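You operate a simulated robot arm through the tools that you are given. There is no shell and no other tool. Be economical: measure what you need, move in short steps, check, and stop when the job is done.

Carry out the task below with a simulated robot arm. There is one attempt and no reset: what you move stays moved.

TASK
Put the setting block from the test table top on top of the orange spares carton there.
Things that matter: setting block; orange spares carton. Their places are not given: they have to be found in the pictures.

It is judged by the outcome, as a careful person would: the job done as asked, and still so three seconds after it is handed in. It fails if anything else is knocked over, pushed out of place, dropped, spilled or broken.

THE ROBOT
A 6-joint arm with a two-finger parallel gripper, fixed in place. Base frame: the origin is at the foot of the arm, x ahead of it, y to its left, z up; the work surface is at about z = 0.004. Lengths are in m, angles in degrees, forces in N, time in s.
With the tool pointing down near the work surface it reaches from about 0.14 to 0.58 m from the base axis. Its first joint turns from -66.0 to 66.0 degrees. Payload 2.1 kg.
Tool frame: the origin (TCP) lies between the finger pads and is the grasp point; the fingertips stand 0.03 m ahead of it; z points along the fingers, y is the line along which they close. The gripper opens to 0.094 m. The fingers are 0.028 m wide and 0.01 m thick; the gripper's body (0.05 by 0.096 m) begins 0.055 m behind the TCP.
Orientation is told as [roll, pitch, yaw] about the base's x, y, z axes, in that order, counted from this pose: with the fingers straight down and closing along the base's y, the tool's x points along the base's -x, its y along +y and its z along -z.

THE INTERFACE
- The arm moves only by the tool jog_arm. Its argument "targets" is a list of rows, each an object of numbers (a shift or turn left out is 0, a gripper value left out holds the last): "x", "y", "z": the shift along the tool's x, y, z in m; "rx", "ry", "rz": the turn, a rotation vector about the tool's x, y, z in degrees; "hand": the gripper command, from -1 (shut) to 1 (fully open), values between in proportion. In form: [{"x": .., "y": .., "z": .., "rx": .., "ry": .., "rz": .., "hand": ..}, ...]. A call has 1 to 12 rows; each row shifts and turns the commanded pose from where the row before left it, along the tool's axes as they then stand. A row lasts 0.2 s, in which the tool goes at most 0.05 m and 8.6 degrees; a call with a longer step from one row to the next is refused whole, and so is a gripper value outside its range. A pose out of reach is approached as far as the arm can. The call stops where the force on the tool passes 40 N (or 10 N more than at its start, if that is more) or the arm is blocked; 0.2 s more then pass. The fingers move at their own pace (about 0.072 m/s each) and stop on an object; they squeeze with about 37 N. The grip force told is the motor's: it shows also when the fingers shut on nothing. Time passes only in rows, and 0.2 s behind the last, so rows that do not move let the fingers close. It gives the time, the measured TCP pose, the force on the tool (base axes), the opening and the grip force at its end, in the units of the frame above (readings bear some noise), and new pictures: "show" is both (left out), scene, wrist or none.
- Cameras (640 x 400 px; columns grow to the right, rows downward): "scene" is fixed at [0.0571, -0.3732, 0.4851]; the picture's right is [0.76, -0.65, 0.00], its down [-0.36, -0.43, -0.83] and it looks along [0.54, 0.63, -0.56] (base axes); focal length 322 px, centre (320, 200). "wrist" rides on the gripper at [-0.037, 0, -0.058] in the tool frame; the picture's right is [0.00, -1.00, 0.00], its down [0.97, 0.00, -0.24] and it looks along [0.24, 0.00, 0.97] (tool axes); focal length 218 px, centre (320, 200).
- pixel_to_xyz(camera, pixels): for up to 12 pixels [column, row] of the newest picture of that camera ("zoom" is the newest enlarged one), the place [x, y, z] in the base frame of the surface seen there, good to about 0.002 m. No time passes.
- zoom(camera, box): a new picture of the part [left, top, right, bottom] of that camera's present view, enlarged. No time passes.
- sign_off(): hands the job in; it is judged then, once.

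Work in short steps. Measure before you move; look again where a grasp or a placing could have gone wrong, and mend it. You have 60 turns and 120 pictures in all, the two below and enlarged ones among them. Open the gripper and draw the arm clear of the work before you hand the job in, unless the task says otherwise; then end with one line.

The tools are called after ">>>" as name(argument=value, ...) on one line, values as JSON. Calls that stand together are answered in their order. jog_arm: Moves the arm, as the interface text tells. Its arguments: {"type":"object","properties":{"targets":{"type":"array","items":{"type":"object","properties":{"x":{"type":"number"},"y":{"type":"number"},"z":{"type":"number"},"rx":{"type":"number"},"ry":{"type":"number"},"rz":{"type":"number"},"hand":{"type":"number"}}}},"show":{"type":"string","enum":["both","scene","wrist","none"]}},"required":["targets"]} The other tools are called the same way: pixel_to_xyz (camera, pixels) gives the place of the surface under pixels of a picture; zoom (camera, box) takes an enlarged picture of a part of a camera's view; sign_off () hands the job in.

At the start:

```text
time_s: 0.0
tcp_pos: [0.2517, -0.0696, 0.2951]
orientation: [-0.1, 0.0, -0.1]
contact_force: [0.4, 0.1, -0.2]
opening: 0.094
finger_force: 0.0
```

scene: 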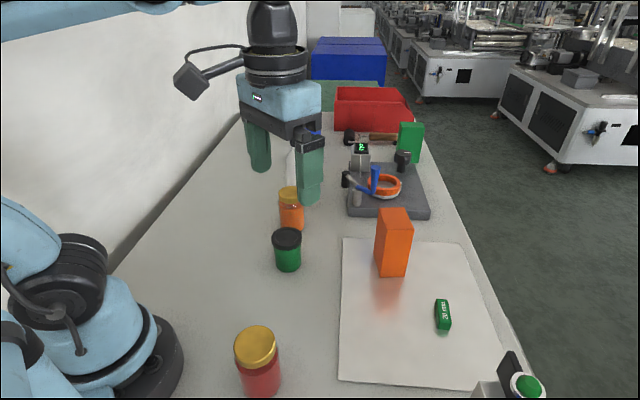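
wrist: 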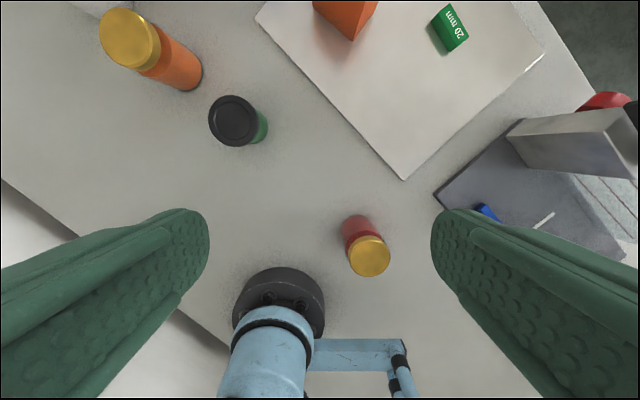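

The scene shows a green block marked 20 mm near (443,315) and an orange carton near (393,243). I zoom in and measure both.

>>> zoom(camera="scene", box=[340, 190, 500, 350])

>>> pixel_to_xyz(camera="scene", pixels=[[380, 209], [408, 210], [413, 225], [384, 227], [395, 218], [380, 272], [405, 275], [437, 301], [447, 301], [451, 327], [438, 330], [443, 312]])

```text
2.50 times, centred on (420, 270) of scene
```

zoom: 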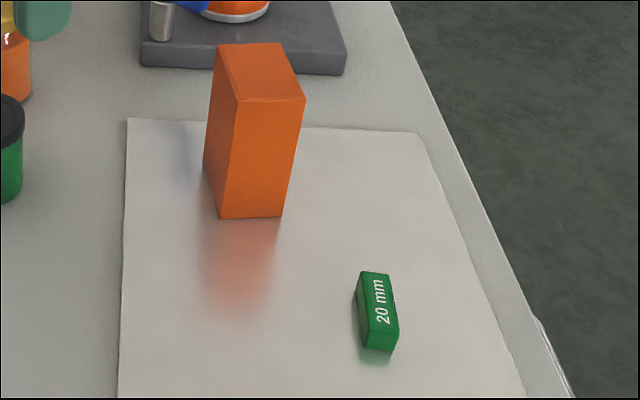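

```text
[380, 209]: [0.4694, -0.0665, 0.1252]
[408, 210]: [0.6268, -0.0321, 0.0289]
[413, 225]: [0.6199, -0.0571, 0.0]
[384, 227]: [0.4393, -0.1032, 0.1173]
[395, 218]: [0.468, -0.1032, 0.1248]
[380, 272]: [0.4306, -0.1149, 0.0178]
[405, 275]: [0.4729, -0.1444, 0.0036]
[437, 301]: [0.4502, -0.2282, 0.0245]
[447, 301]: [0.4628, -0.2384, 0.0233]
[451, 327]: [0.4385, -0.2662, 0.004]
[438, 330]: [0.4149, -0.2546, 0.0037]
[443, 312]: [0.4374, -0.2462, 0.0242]
```

The block's top is at z≈0.024 and the carton's at z≈0.125. I'll measure the corners more finely in the enlarged picture.

>>> pixel_to_xyz(camera="zoom", pixels=[[362, 274], [387, 276], [396, 330], [369, 330], [378, 302], [220, 48], [278, 46], [300, 95], [240, 98], [260, 72], [221, 214], [280, 214]])

```text
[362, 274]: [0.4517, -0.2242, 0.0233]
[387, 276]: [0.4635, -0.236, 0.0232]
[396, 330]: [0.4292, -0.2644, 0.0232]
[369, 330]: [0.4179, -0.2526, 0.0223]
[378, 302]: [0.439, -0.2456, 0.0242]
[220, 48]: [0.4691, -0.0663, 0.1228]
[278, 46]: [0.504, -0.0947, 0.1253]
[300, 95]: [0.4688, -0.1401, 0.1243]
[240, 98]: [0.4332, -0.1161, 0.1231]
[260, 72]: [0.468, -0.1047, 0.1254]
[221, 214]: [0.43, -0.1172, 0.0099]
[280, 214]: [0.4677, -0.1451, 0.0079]
```

Block: centre about (0.4405, -0.244), long axis at about 39.5°. Carton top: centre about (0.469, -0.104), long axis at about 54°. I move above the block at the present height and turn the fingers across its narrow side.

>>> jog_arm(targets=[{"x": -0.0315, "y": -0.0291}, {"x": -0.0315, "y": -0.0291}, {"x": -0.0315, "y": -0.0291}, {"x": -0.0315, "y": -0.0291}, {"x": -0.0315, "y": -0.0291}, {"x": -0.0315, "y": -0.0291}, {"rz": -7.9}, {"rz": -7.9}, {"rz": -7.9}, {"rz": -7.9}, {"rz": -7.9}, {"z": 0.04}])

```text
time_s: 2.6
tcp_pos: [0.4417, -0.2445, 0.2547]
orientation: [0.0, 0.1, 39.6]
contact_force: [-0.5, -0.1, -0.2]
opening: 0.094
finger_force: 0.1
```

scene: 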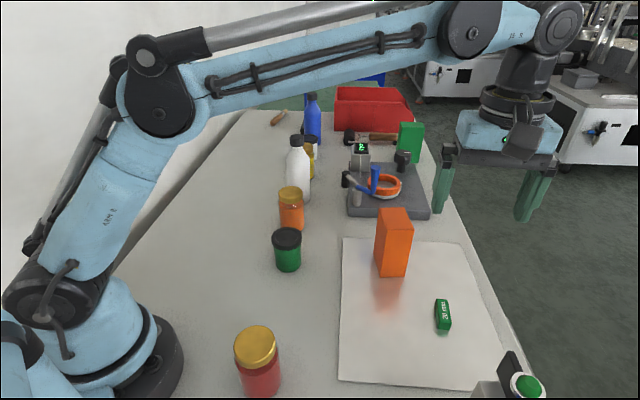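
wrist: 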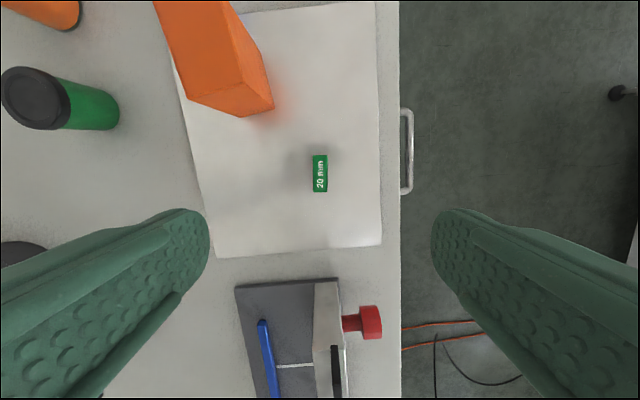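

The block is upright and centred in the wrist view, at (320,173). I measure its position from here, and the fixture's below it.

>>> zoom(camera="wrist", box=[280, 130, 360, 210])

>>> pixel_to_xyz(camera="wrist", pixels=[[314, 156], [327, 156], [327, 190], [314, 191], [320, 173], [326, 290], [370, 322], [255, 100], [270, 100], [220, 60]])

```text
5.00 times, centred on (320, 170) of wrist
```

zoom: 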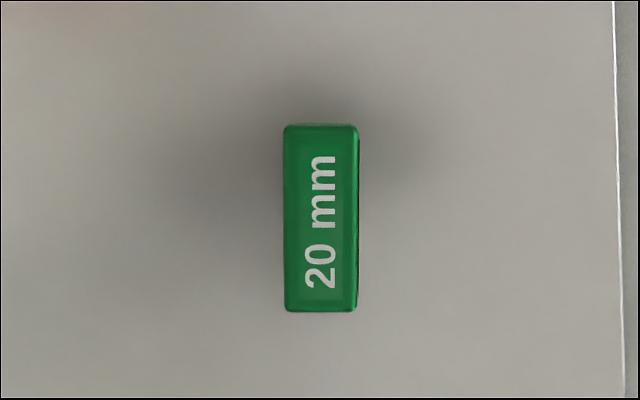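

```text
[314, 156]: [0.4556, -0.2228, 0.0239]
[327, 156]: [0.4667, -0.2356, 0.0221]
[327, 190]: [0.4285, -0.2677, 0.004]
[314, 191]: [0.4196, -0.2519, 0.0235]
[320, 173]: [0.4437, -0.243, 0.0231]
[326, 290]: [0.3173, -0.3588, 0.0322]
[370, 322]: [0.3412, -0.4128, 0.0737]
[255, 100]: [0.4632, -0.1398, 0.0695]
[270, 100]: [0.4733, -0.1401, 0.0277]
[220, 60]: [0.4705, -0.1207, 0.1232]
```

The TCP is over the block, which is about 17 mm wide and 47 mm long. I descend most of the way with the gripper partly closed for clearance to the carton.

>>> jog_arm(targets=[{"z": 0.04, "hand": 0.1}, {"z": 0.04}, {"z": 0.03}, {"z": 0.03}, {"z": 0.02}, {}])

```text
time_s: 4.0
tcp_pos: [0.4425, -0.245, 0.0939]
orientation: [0.0, 0.0, 39.5]
contact_force: [0.1, 0.7, -0.6]
opening: 0.0518
finger_force: 0.2
```

scene: 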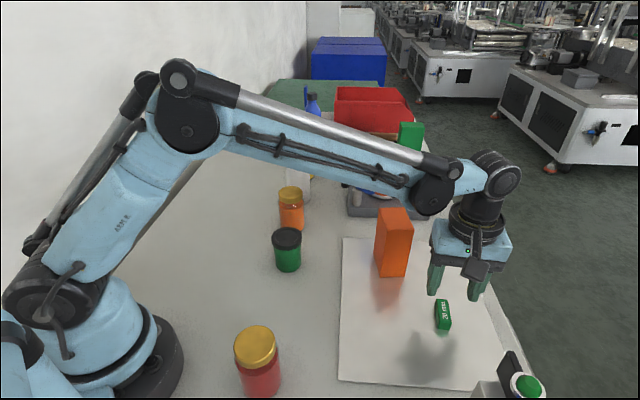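
wrist: 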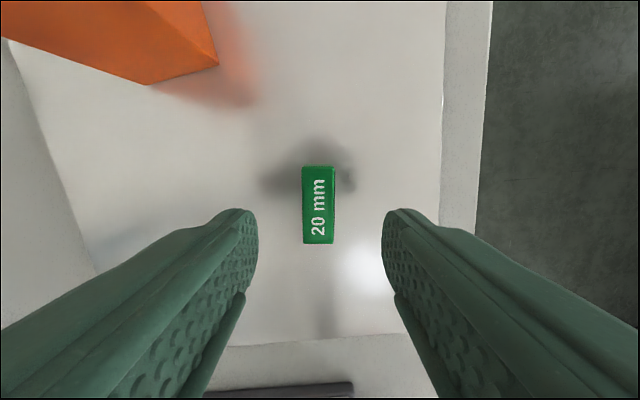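

Clearance is good and the block sits centred between the fingers. I lower to TCP z≈0.038 and close.

>>> jog_arm(targets=[{"z": 0.02}, {"z": 0.02}, {"z": 0.0155}, {}, {"hand": -1}, {"hand": -1}, {}, {}])

```text
time_s: 5.8
tcp_pos: [0.4429, -0.245, 0.0377]
orientation: [0.1, 0.1, 39.4]
contact_force: [-0.3, -1.2, -0.3]
opening: 0.019
finger_force: 37.0
```

scene: 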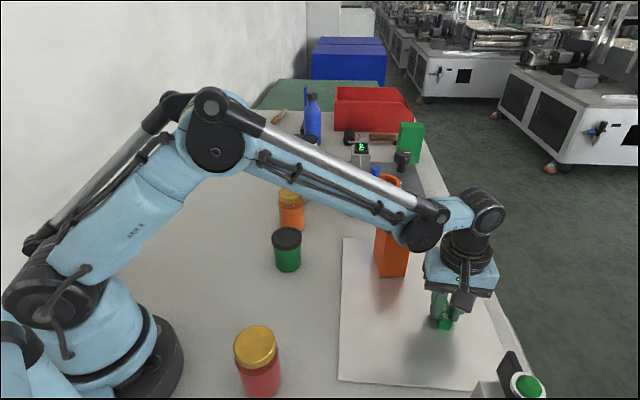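
wrist: 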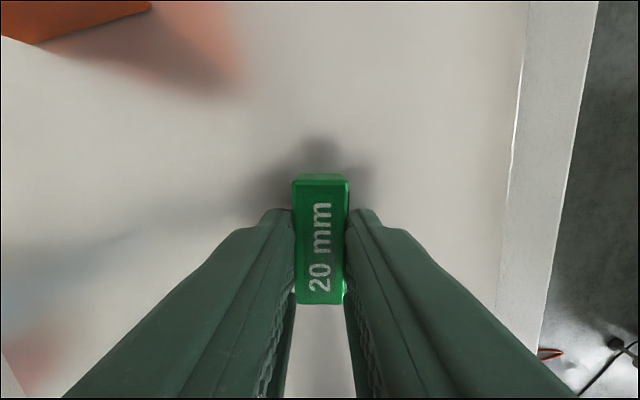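

The block is held: opening 0.019, grip 37 N. I lift straight up 0.2 m and turn about 14.5° to line it up with the carton's long side.

>>> jog_arm(targets=[{"z": -0.02}, {"z": -0.03}, {"z": -0.04}, {"z": -0.04}, {"z": -0.04}, {"z": -0.03}, {"rz": -7.25}, {"rz": -7.25}, {}])

```text
time_s: 7.8
tcp_pos: [0.4425, -0.2456, 0.2395]
orientation: [0.1, -0.1, 54.1]
contact_force: [-0.1, 0.1, -0.2]
opening: 0.0188
finger_force: 37.0
```

scene: 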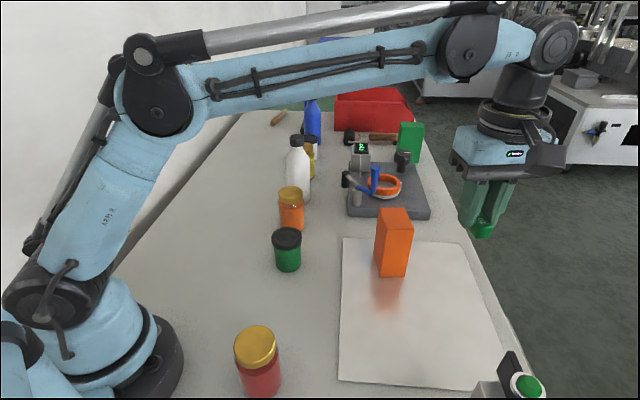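
wrist: 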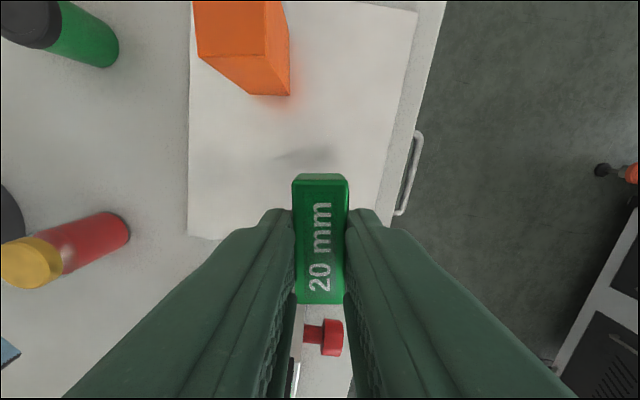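

Still firmly held. I move over the carton's centre, a base shift of (0.0265, 0.1416), which is tool x -0.130 and y +0.0615.

>>> jog_arm(targets=[{"x": -0.0326, "y": 0.0154}, {"x": -0.0326, "y": 0.0154}, {"x": -0.0325, "y": 0.0154}, {"x": -0.0325, "y": 0.0153}, {}, {}])

>>> pixel_to_xyz(camera="wrist", pixels=[[298, 184], [343, 184], [342, 300], [299, 300], [320, 240], [200, 5], [207, 52], [250, 90], [285, 90], [265, 50]])

```text
time_s: 9.2
tcp_pos: [0.4678, -0.1035, 0.2404]
orientation: [0.1, 0.1, 54.0]
contact_force: [0.7, -0.2, -0.6]
opening: 0.019
finger_force: 37.2
```

scene: 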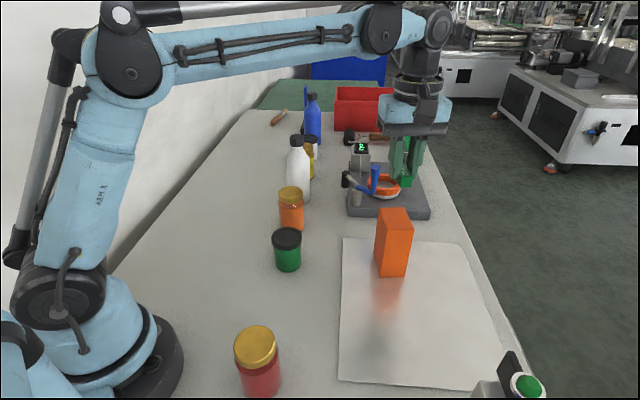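
wrist: 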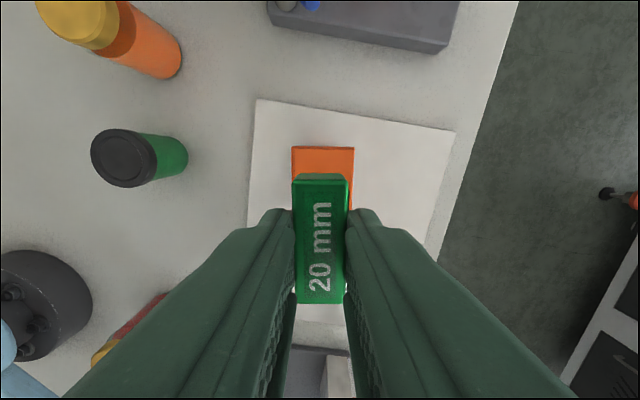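

```text
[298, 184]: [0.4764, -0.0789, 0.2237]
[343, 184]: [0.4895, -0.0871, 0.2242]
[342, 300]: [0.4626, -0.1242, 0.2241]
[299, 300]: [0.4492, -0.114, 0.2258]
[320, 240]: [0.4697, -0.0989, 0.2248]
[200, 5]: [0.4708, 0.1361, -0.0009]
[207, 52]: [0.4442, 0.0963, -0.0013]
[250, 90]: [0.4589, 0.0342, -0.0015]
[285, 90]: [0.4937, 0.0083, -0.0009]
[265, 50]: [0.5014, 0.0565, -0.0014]
```

The block lines up parallel with the carton. I measure the visible carton top edges (far corners at (293,148) and (353,148)) to check centring.

>>> pixel_to_xyz(camera="wrist", pixels=[[294, 150], [352, 150], [323, 150], [294, 170], [351, 190], [323, 165]])

>>> pixel_to_xyz(camera="scene", pixels=[[381, 210], [403, 209], [411, 223], [386, 226], [395, 217]])

```text
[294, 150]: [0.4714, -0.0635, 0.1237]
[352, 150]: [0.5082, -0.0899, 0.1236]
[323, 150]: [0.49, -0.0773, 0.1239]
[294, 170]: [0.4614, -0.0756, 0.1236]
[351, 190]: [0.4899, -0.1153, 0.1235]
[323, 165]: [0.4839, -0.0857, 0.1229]
```

```text
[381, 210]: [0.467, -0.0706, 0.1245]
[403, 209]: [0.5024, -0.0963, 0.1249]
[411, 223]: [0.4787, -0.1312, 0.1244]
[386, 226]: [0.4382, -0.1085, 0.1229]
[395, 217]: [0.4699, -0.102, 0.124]
```

Carton top is at z≈0.124 and the block is centred on it to within about 2 mm. I lower to about 8 mm above contact.

>>> jog_arm(targets=[{"x": 0.001, "y": -0.0015, "z": 0.03}, {"z": 0.025}, {"z": 0.015}, {"z": 0.004}, {}])

>>> zoom(camera="scene", box=[330, 150, 460, 280])

```text
time_s: 10.4
tcp_pos: [0.4687, -0.1056, 0.1649]
orientation: [0.0, 0.1, 54.0]
contact_force: [-0.5, -0.3, -0.3]
opening: 0.0188
finger_force: 36.6
```

scene: 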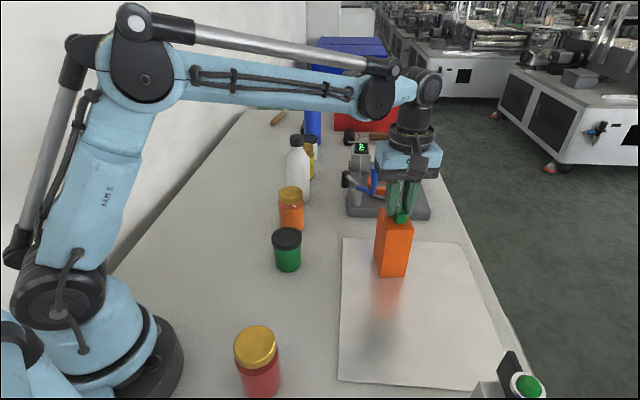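
wrist: 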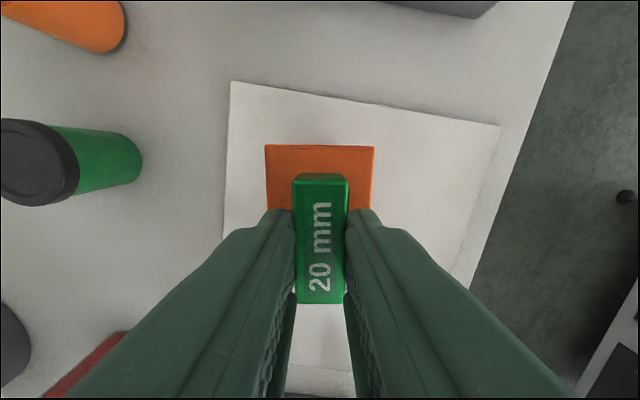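

```text
3.08 times, centred on (395, 215) of scene
```

zoom: 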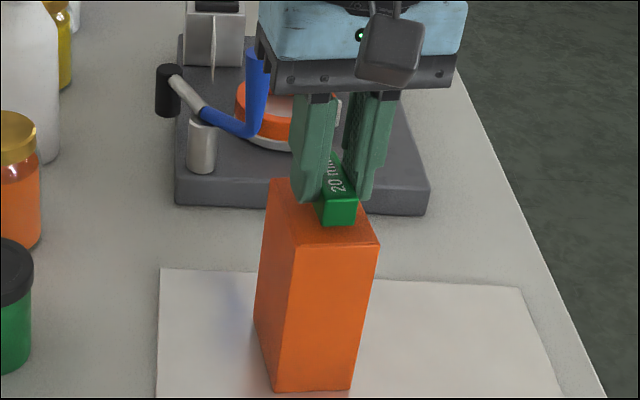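

The block hangs centred over the carton's top, about 6 mm clear. I lower it in fine steps and watch the force.

>>> jog_arm(targets=[{"z": 0.002}, {"z": 0.0015}, {"z": 0.001}, {"z": 0.001}, {}], show="none")

>>> zoom(camera="scene", box=[365, 180, 425, 240])

```text
time_s: 11.6
tcp_pos: [0.4701, -0.1062, 0.162]
orientation: [0.0, 0.0, 54.1]
contact_force: [-0.7, -0.4, -0.7]
opening: 0.0187
finger_force: 36.9
```

```text
6.67 times, centred on (395, 210) of scene
```

zoom: 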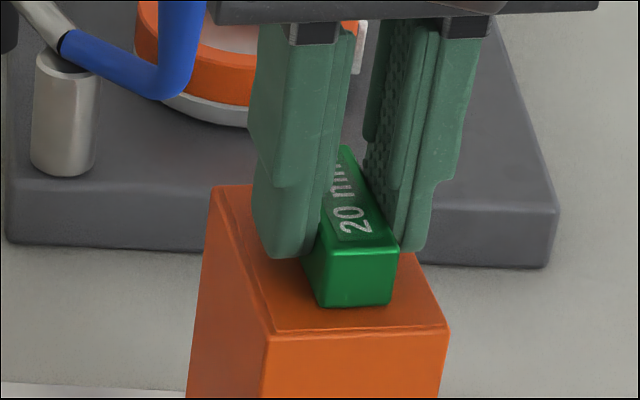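

No contact force yet. I lower in 0.5–1 mm steps.

>>> jog_arm(targets=[{"z": 0.001}, {"z": 0.0005}, {}], show="none")

```text
time_s: 12.4
tcp_pos: [0.47, -0.1051, 0.1581]
orientation: [0.1, 0.0, 54.1]
contact_force: [0.1, -0.2, 0.0]
opening: 0.0188
finger_force: 36.4
```

>>> jog_arm(targets=[{"z": 0.0005}, {"z": 0.0005}, {}], show="none")

>>> zoom(camera="scene", box=[365, 180, 425, 240])

```text
time_s: 13.2
tcp_pos: [0.4689, -0.1054, 0.1592]
orientation: [0.0, -0.1, 54.0]
contact_force: [0.7, 3.6, 27.2]
opening: 0.0192
finger_force: 37.1
```

```text
6.67 times, centred on (395, 210) of scene
```

zoom: 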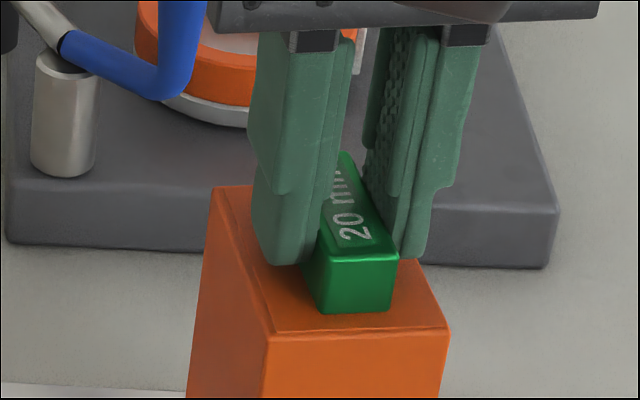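

Contact: 27 N upward, with the block seated on the carton. I back off 0.5 mm to ease the press, then open slowly.

>>> jog_arm(targets=[{"z": -0.0005}, {}, {"hand": -0.5}, {"hand": -0.3}, {"hand": -0.1}, {"hand": 0.1}, {}])

>>> zoom(camera="scene", box=[355, 170, 435, 250])

```text
time_s: 14.8
tcp_pos: [0.4672, -0.1037, 0.1588]
orientation: [-0.1, 0.0, 54.1]
contact_force: [0.9, -0.5, 0.3]
opening: 0.052
finger_force: 0.1
```

scene: 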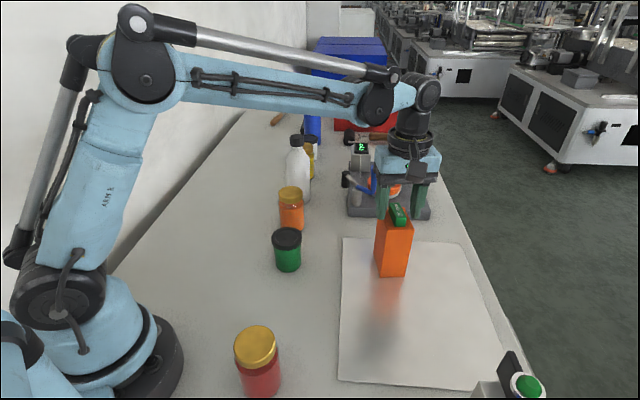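
wrist: 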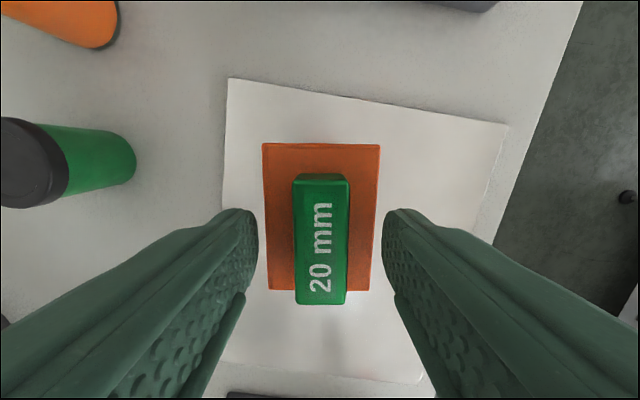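

```text
5.00 times, centred on (395, 210) of scene
```

zoom: 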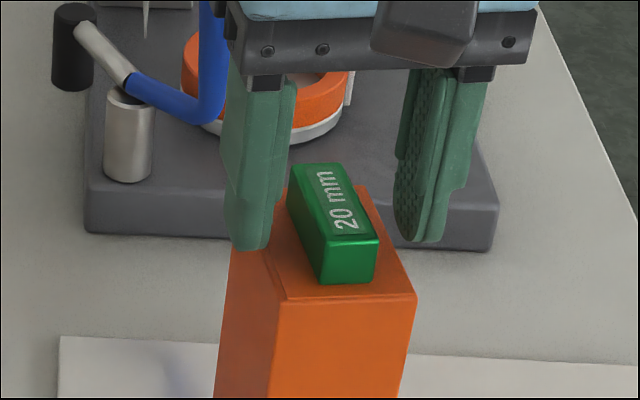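

The block rests flat on the carton, free of the fingers. I draw straight up and back, clear of the work.

>>> jog_arm(targets=[{"z": -0.01}, {"z": -0.03}, {"z": -0.04}, {"z": -0.04}, {"x": 0.04}, {"x": 0.04}, {"x": 0.04}, {}, {}])

>>> zoom(camera="scene", box=[335, 170, 455, 290])

```text
time_s: 16.8
tcp_pos: [0.398, -0.2035, 0.2794]
orientation: [0.0, 0.0, 54.0]
contact_force: [0.5, -0.3, 0.4]
opening: 0.0517
finger_force: 0.1
```

scene: 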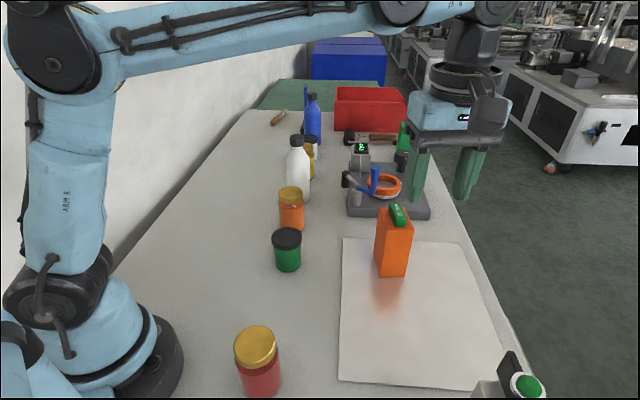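
wrist: 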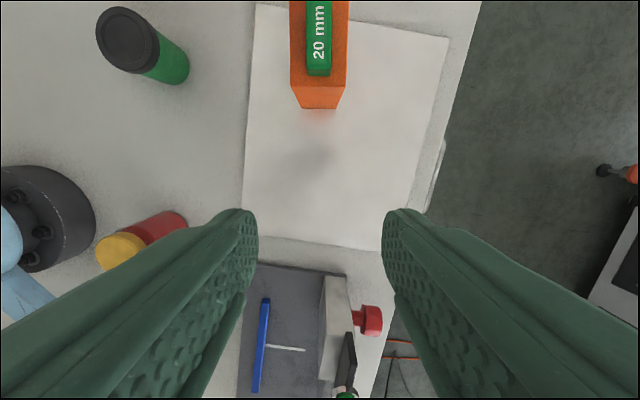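

```text
3.33 times, centred on (395, 230) of scene
```

zoom: 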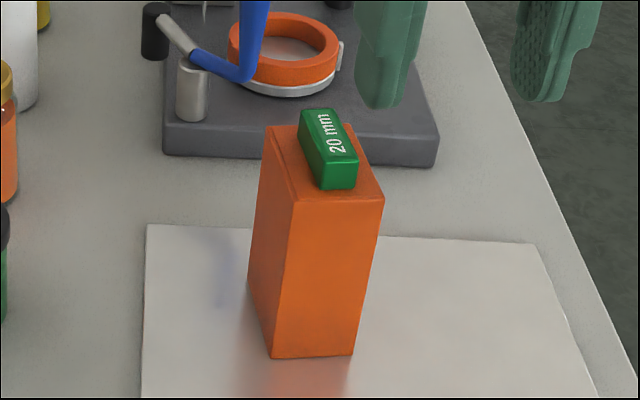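

The block sits stably on the carton, nothing else has moved, and the arm is clear. I hand the job in.

>>> sign_off()

```text
The job is handed in.
```

The green 20 mm setting block is on top of the orange spares carton, lying flat and centred. In the last pictures nothing else had moved, and the gripper was open and clear before I handed the job in.
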